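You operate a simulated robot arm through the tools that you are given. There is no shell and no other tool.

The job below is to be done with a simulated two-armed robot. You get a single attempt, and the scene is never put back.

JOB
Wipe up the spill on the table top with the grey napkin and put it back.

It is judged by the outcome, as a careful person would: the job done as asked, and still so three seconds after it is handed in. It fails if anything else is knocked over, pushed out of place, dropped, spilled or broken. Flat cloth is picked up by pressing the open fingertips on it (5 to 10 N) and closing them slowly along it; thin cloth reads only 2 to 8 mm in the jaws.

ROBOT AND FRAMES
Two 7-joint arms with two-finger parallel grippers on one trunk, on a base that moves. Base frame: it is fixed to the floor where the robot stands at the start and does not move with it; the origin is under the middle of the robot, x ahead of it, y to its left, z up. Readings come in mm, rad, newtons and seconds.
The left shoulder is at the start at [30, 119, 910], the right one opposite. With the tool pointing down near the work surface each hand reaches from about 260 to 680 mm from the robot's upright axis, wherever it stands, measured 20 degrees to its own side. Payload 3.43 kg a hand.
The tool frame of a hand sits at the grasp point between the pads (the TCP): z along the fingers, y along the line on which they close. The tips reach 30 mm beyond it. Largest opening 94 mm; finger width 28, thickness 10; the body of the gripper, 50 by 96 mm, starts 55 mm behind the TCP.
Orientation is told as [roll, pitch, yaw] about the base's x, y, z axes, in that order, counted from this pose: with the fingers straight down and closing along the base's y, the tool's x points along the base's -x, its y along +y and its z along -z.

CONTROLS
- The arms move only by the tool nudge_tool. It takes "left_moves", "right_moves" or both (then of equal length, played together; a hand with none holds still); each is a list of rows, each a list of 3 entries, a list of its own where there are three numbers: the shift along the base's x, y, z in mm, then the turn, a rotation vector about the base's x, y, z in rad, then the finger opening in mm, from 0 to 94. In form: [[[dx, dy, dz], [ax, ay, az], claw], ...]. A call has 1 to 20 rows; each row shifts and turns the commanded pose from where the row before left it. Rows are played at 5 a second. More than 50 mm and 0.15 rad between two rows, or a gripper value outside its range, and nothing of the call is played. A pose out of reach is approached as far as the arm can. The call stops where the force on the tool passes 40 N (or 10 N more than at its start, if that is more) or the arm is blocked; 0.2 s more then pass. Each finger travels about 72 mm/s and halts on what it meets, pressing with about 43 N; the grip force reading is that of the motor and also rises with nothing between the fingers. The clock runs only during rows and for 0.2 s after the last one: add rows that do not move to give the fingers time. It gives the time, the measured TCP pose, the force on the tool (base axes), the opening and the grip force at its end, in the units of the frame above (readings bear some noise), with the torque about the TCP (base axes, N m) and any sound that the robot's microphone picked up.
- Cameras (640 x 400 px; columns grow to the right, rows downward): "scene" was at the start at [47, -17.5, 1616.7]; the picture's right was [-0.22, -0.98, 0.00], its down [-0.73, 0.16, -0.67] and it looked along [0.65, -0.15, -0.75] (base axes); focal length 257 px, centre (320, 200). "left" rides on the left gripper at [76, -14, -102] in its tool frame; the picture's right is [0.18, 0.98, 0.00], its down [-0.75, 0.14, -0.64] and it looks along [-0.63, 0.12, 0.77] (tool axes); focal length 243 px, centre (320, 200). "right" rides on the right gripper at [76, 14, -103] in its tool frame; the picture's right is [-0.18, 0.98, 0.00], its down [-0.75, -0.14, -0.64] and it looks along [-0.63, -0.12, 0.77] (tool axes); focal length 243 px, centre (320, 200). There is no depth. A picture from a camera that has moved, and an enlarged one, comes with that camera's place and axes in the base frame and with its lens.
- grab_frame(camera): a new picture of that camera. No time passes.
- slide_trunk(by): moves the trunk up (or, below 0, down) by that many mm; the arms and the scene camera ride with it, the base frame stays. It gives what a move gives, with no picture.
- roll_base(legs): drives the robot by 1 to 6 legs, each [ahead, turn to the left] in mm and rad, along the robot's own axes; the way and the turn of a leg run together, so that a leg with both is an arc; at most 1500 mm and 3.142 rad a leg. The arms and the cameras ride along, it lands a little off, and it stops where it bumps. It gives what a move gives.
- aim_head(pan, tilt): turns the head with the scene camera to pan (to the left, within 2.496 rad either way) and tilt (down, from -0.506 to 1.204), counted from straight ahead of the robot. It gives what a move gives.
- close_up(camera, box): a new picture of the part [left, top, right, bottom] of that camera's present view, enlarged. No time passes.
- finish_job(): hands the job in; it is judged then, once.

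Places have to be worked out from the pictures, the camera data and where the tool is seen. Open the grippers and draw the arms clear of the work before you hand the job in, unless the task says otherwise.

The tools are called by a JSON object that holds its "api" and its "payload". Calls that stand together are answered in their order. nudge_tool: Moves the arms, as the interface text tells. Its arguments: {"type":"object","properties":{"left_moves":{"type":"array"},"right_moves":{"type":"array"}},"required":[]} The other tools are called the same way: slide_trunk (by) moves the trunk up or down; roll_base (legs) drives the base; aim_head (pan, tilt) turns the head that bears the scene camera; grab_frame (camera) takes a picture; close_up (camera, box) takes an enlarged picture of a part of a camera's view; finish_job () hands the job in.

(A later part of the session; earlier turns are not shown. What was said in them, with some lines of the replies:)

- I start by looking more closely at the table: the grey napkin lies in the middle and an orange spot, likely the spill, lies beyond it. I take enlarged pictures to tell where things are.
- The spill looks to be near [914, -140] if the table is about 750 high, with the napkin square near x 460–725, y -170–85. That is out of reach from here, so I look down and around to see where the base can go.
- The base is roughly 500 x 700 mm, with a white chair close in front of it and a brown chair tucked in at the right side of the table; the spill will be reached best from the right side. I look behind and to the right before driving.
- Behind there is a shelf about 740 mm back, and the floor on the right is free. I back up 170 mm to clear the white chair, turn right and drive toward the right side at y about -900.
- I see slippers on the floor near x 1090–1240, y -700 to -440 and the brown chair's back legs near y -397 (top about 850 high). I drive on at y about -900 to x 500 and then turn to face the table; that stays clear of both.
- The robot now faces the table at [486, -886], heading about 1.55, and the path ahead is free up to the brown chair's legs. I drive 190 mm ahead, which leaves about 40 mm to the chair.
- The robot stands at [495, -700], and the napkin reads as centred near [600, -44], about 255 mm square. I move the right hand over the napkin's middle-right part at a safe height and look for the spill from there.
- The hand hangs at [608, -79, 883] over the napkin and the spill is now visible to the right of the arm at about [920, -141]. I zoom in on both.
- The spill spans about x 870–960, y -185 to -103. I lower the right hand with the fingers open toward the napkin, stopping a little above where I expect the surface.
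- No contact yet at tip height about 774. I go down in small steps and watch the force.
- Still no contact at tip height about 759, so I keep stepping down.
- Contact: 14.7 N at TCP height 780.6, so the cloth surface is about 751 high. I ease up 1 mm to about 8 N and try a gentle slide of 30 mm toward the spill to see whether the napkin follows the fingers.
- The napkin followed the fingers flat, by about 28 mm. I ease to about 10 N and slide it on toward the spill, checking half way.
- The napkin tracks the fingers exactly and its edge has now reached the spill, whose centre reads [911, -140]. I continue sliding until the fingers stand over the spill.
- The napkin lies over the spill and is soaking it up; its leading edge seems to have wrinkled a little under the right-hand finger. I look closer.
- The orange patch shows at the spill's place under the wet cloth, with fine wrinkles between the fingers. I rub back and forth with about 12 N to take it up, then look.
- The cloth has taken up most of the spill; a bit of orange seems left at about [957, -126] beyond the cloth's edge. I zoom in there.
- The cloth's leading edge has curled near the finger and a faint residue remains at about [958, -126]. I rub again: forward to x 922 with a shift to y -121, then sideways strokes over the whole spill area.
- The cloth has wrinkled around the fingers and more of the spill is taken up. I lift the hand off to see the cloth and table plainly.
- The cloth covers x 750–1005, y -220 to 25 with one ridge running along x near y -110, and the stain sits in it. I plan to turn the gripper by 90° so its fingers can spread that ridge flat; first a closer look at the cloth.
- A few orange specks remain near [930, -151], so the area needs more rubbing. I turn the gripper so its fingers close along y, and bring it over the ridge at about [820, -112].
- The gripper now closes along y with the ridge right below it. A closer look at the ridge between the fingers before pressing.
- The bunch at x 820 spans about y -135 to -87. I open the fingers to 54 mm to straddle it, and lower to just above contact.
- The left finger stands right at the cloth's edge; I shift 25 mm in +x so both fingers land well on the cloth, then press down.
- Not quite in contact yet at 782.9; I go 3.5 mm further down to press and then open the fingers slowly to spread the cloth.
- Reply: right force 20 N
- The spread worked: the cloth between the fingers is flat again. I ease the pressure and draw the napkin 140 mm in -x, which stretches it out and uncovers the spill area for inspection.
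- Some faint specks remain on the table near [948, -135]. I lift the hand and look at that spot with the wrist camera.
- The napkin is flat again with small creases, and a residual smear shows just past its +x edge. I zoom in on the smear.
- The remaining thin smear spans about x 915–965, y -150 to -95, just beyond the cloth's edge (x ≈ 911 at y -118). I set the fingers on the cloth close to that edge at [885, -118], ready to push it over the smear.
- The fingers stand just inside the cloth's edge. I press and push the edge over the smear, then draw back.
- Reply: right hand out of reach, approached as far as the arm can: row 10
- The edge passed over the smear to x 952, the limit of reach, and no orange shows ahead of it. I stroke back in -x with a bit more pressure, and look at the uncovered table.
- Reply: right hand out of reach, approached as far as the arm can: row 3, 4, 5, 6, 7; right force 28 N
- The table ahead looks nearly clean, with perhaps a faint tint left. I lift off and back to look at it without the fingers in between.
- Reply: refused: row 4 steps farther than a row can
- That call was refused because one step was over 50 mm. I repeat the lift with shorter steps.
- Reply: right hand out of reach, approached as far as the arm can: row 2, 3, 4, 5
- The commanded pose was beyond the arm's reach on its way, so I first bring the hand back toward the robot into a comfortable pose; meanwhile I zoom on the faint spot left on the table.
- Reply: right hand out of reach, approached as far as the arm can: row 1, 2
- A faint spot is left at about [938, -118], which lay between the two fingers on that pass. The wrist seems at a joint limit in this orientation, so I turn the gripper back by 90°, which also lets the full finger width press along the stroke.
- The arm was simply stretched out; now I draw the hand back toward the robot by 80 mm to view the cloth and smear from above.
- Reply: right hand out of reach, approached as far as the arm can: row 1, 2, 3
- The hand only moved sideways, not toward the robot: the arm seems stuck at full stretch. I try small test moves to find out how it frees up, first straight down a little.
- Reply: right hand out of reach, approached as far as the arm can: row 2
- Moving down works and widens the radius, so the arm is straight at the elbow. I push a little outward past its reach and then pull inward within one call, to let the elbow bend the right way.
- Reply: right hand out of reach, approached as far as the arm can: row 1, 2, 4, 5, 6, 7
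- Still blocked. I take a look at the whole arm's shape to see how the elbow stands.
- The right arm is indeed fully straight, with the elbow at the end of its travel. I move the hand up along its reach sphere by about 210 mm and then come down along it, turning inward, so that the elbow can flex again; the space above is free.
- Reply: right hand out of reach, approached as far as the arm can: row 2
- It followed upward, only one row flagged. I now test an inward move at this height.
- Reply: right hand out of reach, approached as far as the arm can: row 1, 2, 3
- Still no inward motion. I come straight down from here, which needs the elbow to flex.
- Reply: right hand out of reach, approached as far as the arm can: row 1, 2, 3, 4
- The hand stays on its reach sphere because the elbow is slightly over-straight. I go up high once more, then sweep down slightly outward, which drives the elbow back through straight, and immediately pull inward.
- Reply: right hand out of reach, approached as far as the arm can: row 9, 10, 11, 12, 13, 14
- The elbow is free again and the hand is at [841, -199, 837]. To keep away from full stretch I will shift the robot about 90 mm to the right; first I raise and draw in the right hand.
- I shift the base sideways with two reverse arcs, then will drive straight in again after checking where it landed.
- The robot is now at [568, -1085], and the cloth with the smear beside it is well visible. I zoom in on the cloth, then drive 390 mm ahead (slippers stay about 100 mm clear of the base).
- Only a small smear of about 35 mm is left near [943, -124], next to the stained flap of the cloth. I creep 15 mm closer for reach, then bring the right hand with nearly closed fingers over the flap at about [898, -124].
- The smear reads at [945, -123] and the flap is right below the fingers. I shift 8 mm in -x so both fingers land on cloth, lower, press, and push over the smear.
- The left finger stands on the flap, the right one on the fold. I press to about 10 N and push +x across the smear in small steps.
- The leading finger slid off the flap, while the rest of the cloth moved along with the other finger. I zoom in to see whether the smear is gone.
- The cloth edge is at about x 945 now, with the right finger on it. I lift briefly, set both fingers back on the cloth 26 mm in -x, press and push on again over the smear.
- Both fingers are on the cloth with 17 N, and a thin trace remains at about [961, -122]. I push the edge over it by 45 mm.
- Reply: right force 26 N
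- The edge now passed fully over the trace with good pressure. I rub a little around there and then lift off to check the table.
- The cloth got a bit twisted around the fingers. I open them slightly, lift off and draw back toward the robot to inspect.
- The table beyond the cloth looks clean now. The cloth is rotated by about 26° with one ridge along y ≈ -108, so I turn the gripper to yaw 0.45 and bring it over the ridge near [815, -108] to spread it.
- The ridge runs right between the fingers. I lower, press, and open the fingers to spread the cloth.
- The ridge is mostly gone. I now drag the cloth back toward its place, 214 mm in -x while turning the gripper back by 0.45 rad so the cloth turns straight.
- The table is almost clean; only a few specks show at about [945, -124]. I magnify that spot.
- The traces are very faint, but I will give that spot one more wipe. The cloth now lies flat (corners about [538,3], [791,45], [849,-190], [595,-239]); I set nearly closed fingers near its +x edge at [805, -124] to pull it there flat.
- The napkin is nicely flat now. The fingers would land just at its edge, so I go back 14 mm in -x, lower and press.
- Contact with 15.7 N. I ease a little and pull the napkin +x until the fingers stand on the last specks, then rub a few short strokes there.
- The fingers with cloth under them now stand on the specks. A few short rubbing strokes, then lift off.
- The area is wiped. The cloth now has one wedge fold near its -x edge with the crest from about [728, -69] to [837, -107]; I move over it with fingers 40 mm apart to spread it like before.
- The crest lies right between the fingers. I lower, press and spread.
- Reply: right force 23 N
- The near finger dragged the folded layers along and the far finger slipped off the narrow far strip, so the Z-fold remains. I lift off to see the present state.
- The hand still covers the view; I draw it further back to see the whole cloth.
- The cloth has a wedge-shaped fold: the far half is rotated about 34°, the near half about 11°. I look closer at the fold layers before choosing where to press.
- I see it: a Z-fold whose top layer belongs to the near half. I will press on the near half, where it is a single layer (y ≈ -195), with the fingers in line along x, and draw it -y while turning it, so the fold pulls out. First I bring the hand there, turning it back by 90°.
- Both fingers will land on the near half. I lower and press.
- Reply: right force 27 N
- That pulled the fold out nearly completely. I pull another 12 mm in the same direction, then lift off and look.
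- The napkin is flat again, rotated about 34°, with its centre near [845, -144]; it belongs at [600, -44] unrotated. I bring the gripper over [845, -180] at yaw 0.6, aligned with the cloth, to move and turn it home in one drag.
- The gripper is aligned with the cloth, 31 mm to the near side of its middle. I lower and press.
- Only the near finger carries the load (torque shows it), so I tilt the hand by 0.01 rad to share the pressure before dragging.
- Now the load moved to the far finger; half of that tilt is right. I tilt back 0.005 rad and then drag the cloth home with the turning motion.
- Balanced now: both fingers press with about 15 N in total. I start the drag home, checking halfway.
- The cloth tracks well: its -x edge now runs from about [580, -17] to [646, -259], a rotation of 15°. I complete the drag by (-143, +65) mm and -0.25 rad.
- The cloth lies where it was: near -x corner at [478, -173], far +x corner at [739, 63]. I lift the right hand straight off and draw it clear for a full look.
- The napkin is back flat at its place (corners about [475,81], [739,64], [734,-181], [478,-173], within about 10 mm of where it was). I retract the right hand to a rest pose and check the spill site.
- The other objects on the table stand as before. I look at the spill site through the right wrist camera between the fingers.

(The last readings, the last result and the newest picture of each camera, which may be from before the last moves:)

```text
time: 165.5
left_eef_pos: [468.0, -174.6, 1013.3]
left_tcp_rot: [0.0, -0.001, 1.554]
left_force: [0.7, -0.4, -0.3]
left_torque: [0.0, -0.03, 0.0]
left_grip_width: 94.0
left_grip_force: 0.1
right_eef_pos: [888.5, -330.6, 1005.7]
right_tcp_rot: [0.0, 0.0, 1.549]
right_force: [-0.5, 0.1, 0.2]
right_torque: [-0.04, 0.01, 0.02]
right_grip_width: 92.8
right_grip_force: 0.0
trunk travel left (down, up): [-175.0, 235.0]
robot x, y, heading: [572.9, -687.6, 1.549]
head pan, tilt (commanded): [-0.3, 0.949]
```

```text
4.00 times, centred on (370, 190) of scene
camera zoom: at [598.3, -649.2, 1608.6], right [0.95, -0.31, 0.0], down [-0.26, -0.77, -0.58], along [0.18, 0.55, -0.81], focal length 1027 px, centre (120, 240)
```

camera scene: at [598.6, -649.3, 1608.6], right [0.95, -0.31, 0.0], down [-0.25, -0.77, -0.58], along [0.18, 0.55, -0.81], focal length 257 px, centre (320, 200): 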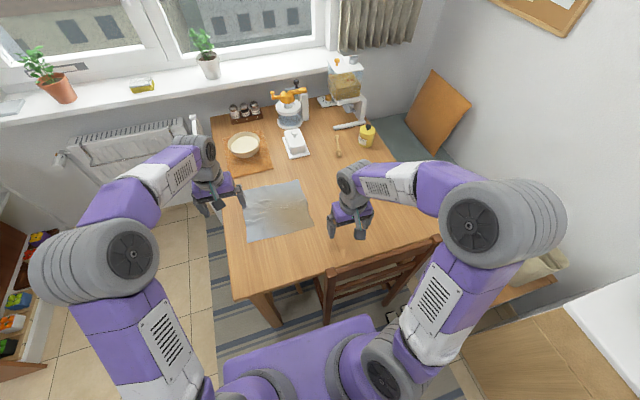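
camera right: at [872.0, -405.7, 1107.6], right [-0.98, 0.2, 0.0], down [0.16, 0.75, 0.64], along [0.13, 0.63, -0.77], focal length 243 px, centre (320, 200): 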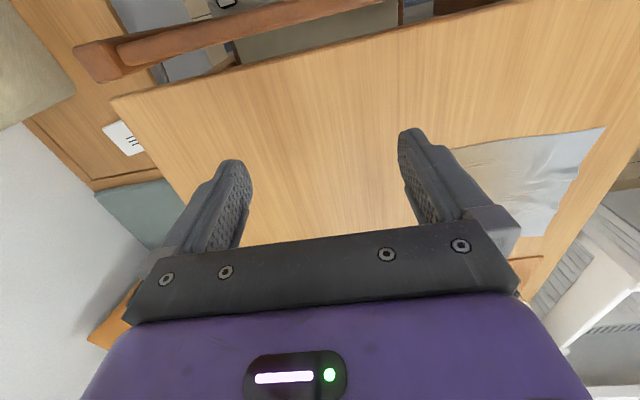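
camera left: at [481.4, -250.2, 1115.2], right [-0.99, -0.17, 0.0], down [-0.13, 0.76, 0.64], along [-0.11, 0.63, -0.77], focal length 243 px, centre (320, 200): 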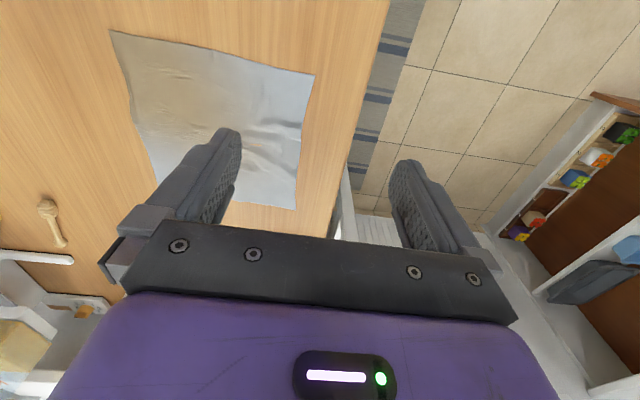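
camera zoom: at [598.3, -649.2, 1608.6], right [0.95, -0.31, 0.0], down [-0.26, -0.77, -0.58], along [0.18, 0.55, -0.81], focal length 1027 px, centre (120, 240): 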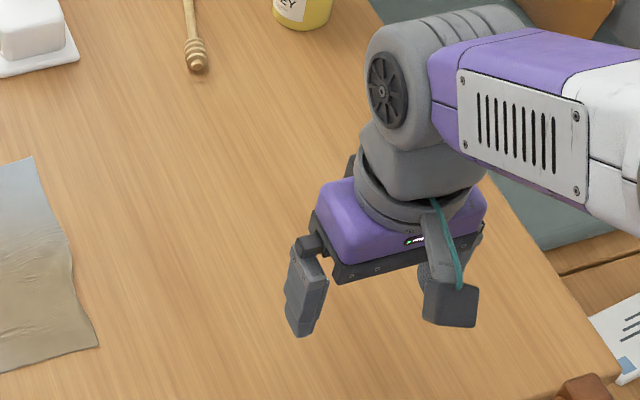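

The site at [945, -124] is now in plain view of both cameras; I magnify it for a last check.

{"api": "close_up", "payload": {"camera": "right", "box": [250, 150, 400, 240]}}

{"api": "close_up", "payload": {"camera": "scene", "box": [320, 170, 400, 220]}}

{"api": "close_up", "payload": {"camera": "scene", "box": [220, 160, 340, 260]}}

```text
4.27 times, centred on (325, 195) of right
camera zoom: at [872.0, -405.7, 1107.6], right [-0.98, 0.2, 0.0], down [0.16, 0.75, 0.64], along [0.13, 0.63, -0.77], focal length 1035 px, centre (299, 221)
```

zoom: 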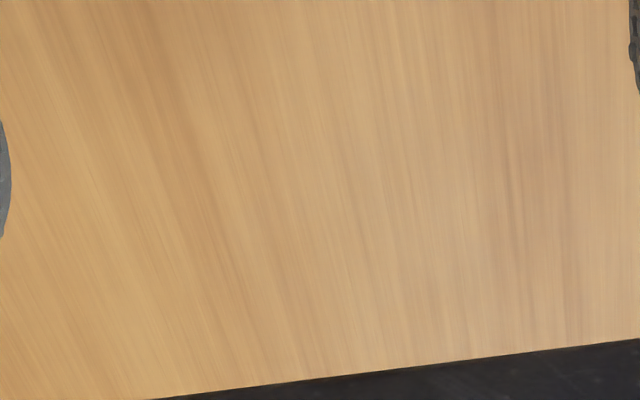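

```text
8.00 times, centred on (360, 195) of scene
camera zoom: at [598.3, -649.2, 1608.6], right [0.95, -0.31, 0.0], down [-0.26, -0.77, -0.58], along [0.18, 0.55, -0.81], focal length 2054 px, centre (0, 240)
```

zoom: 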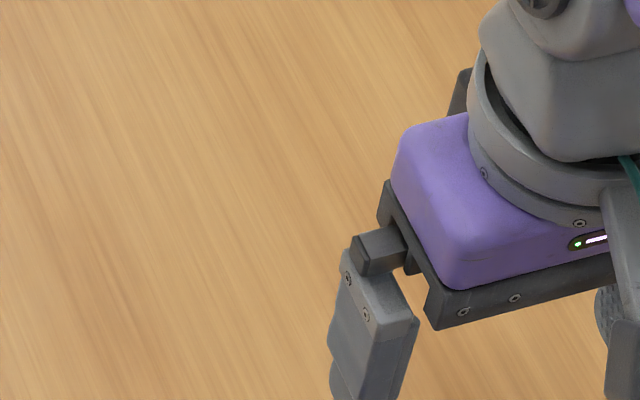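

```text
4.00 times, centred on (280, 210) of scene
camera zoom: at [598.3, -649.2, 1608.6], right [0.95, -0.31, 0.0], down [-0.26, -0.77, -0.58], along [0.18, 0.55, -0.81], focal length 1027 px, centre (480, 160)
```

zoom: 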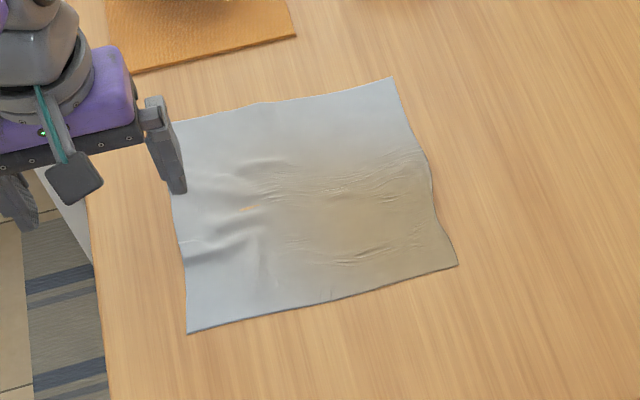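

The table is clean at the spill site, and the napkin lies flat at its old place. I back the robot straight away from the table so both arms are clear of the work; the fingers pass well above the chair.

{"api": "roll_base", "payload": {"legs": [[-350, 0]]}}

{"api": "grab_frame", "payload": {"camera": "scene"}}

```text
time: 167.8
left_eef_pos: [459.6, -524.5, 1014.3]
left_tcp_rot: [-0.002, -0.004, 1.556]
left_force: [-0.5, -0.3, -0.1]
left_torque: [0.01, -0.01, 0.02]
left_grip_width: 93.8
left_grip_force: 0.0
right_eef_pos: [881.8, -679.6, 1004.9]
right_tcp_rot: [0.0, -0.003, 1.553]
right_force: [-0.7, -0.4, 0.7]
right_torque: [-0.01, 0.02, 0.0]
right_grip_width: 92.9
right_grip_force: 0.2
trunk travel left (down, up): [-175.0, 235.0]
robot x, y, heading: [567.0, -1035.0, 1.558]
head pan, tilt (commanded): [-0.3, 0.949]
```

```text
taken
camera scene: at [592.5, -999.3, 1608.6], right [0.95, -0.31, 0.0], down [-0.25, -0.77, -0.58], along [0.18, 0.55, -0.81], focal length 257 px, centre (320, 200)
```

scene: 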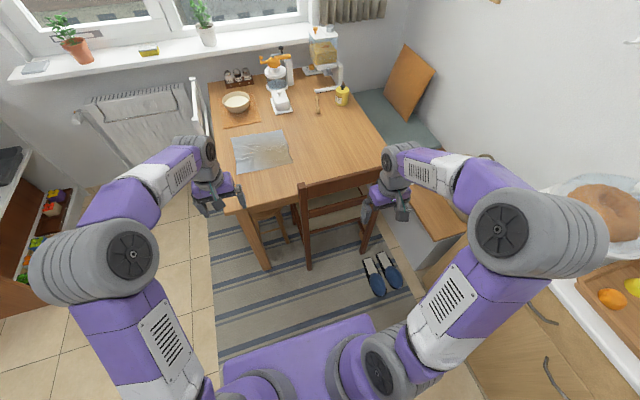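

The robot stands clear. One last zoom over the table to confirm everything.

{"api": "close_up", "payload": {"camera": "scene", "box": [190, 50, 430, 220]}}

```text
2.35 times, centred on (310, 135) of scene
camera zoom: at [592.5, -999.3, 1608.6], right [0.95, -0.31, 0.0], down [-0.25, -0.77, -0.58], along [0.18, 0.55, -0.81], focal length 604 px, centre (344, 353)
```

zoom: 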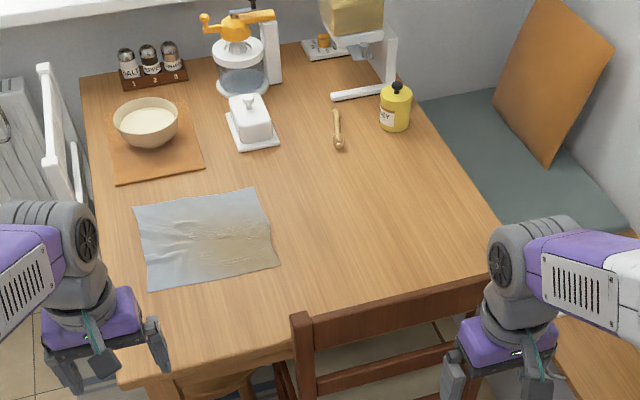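

The table is clean, the grey napkin lies flat in its original place, everything else is undisturbed, and the grippers are open and clear. I hand the job in.

{"api": "finish_job", "payload": {}}

```text
The job is handed in.
```

I wiped up the spill with the grey napkin and put the napkin back, and the job is handed in. I don't have the judge's verdict.

- **Spill:** it took several passes. The last close-ups of the spot, about [945, -124], showed only bare table.
- **Napkin:** it lies flat and square, about 10 mm from where it started. It now has a brownish stain and some creases from the wiping.
- **Everything else:** the other objects on the table, the chairs and the slippers stood where they had been in the last pictures, and the robot bumped into nothing.
- **Robot:** I worked from the right side of the table, because the spill was out of reach from the start position. Before handing in I backed it away, with both grippers open and clear of the table.
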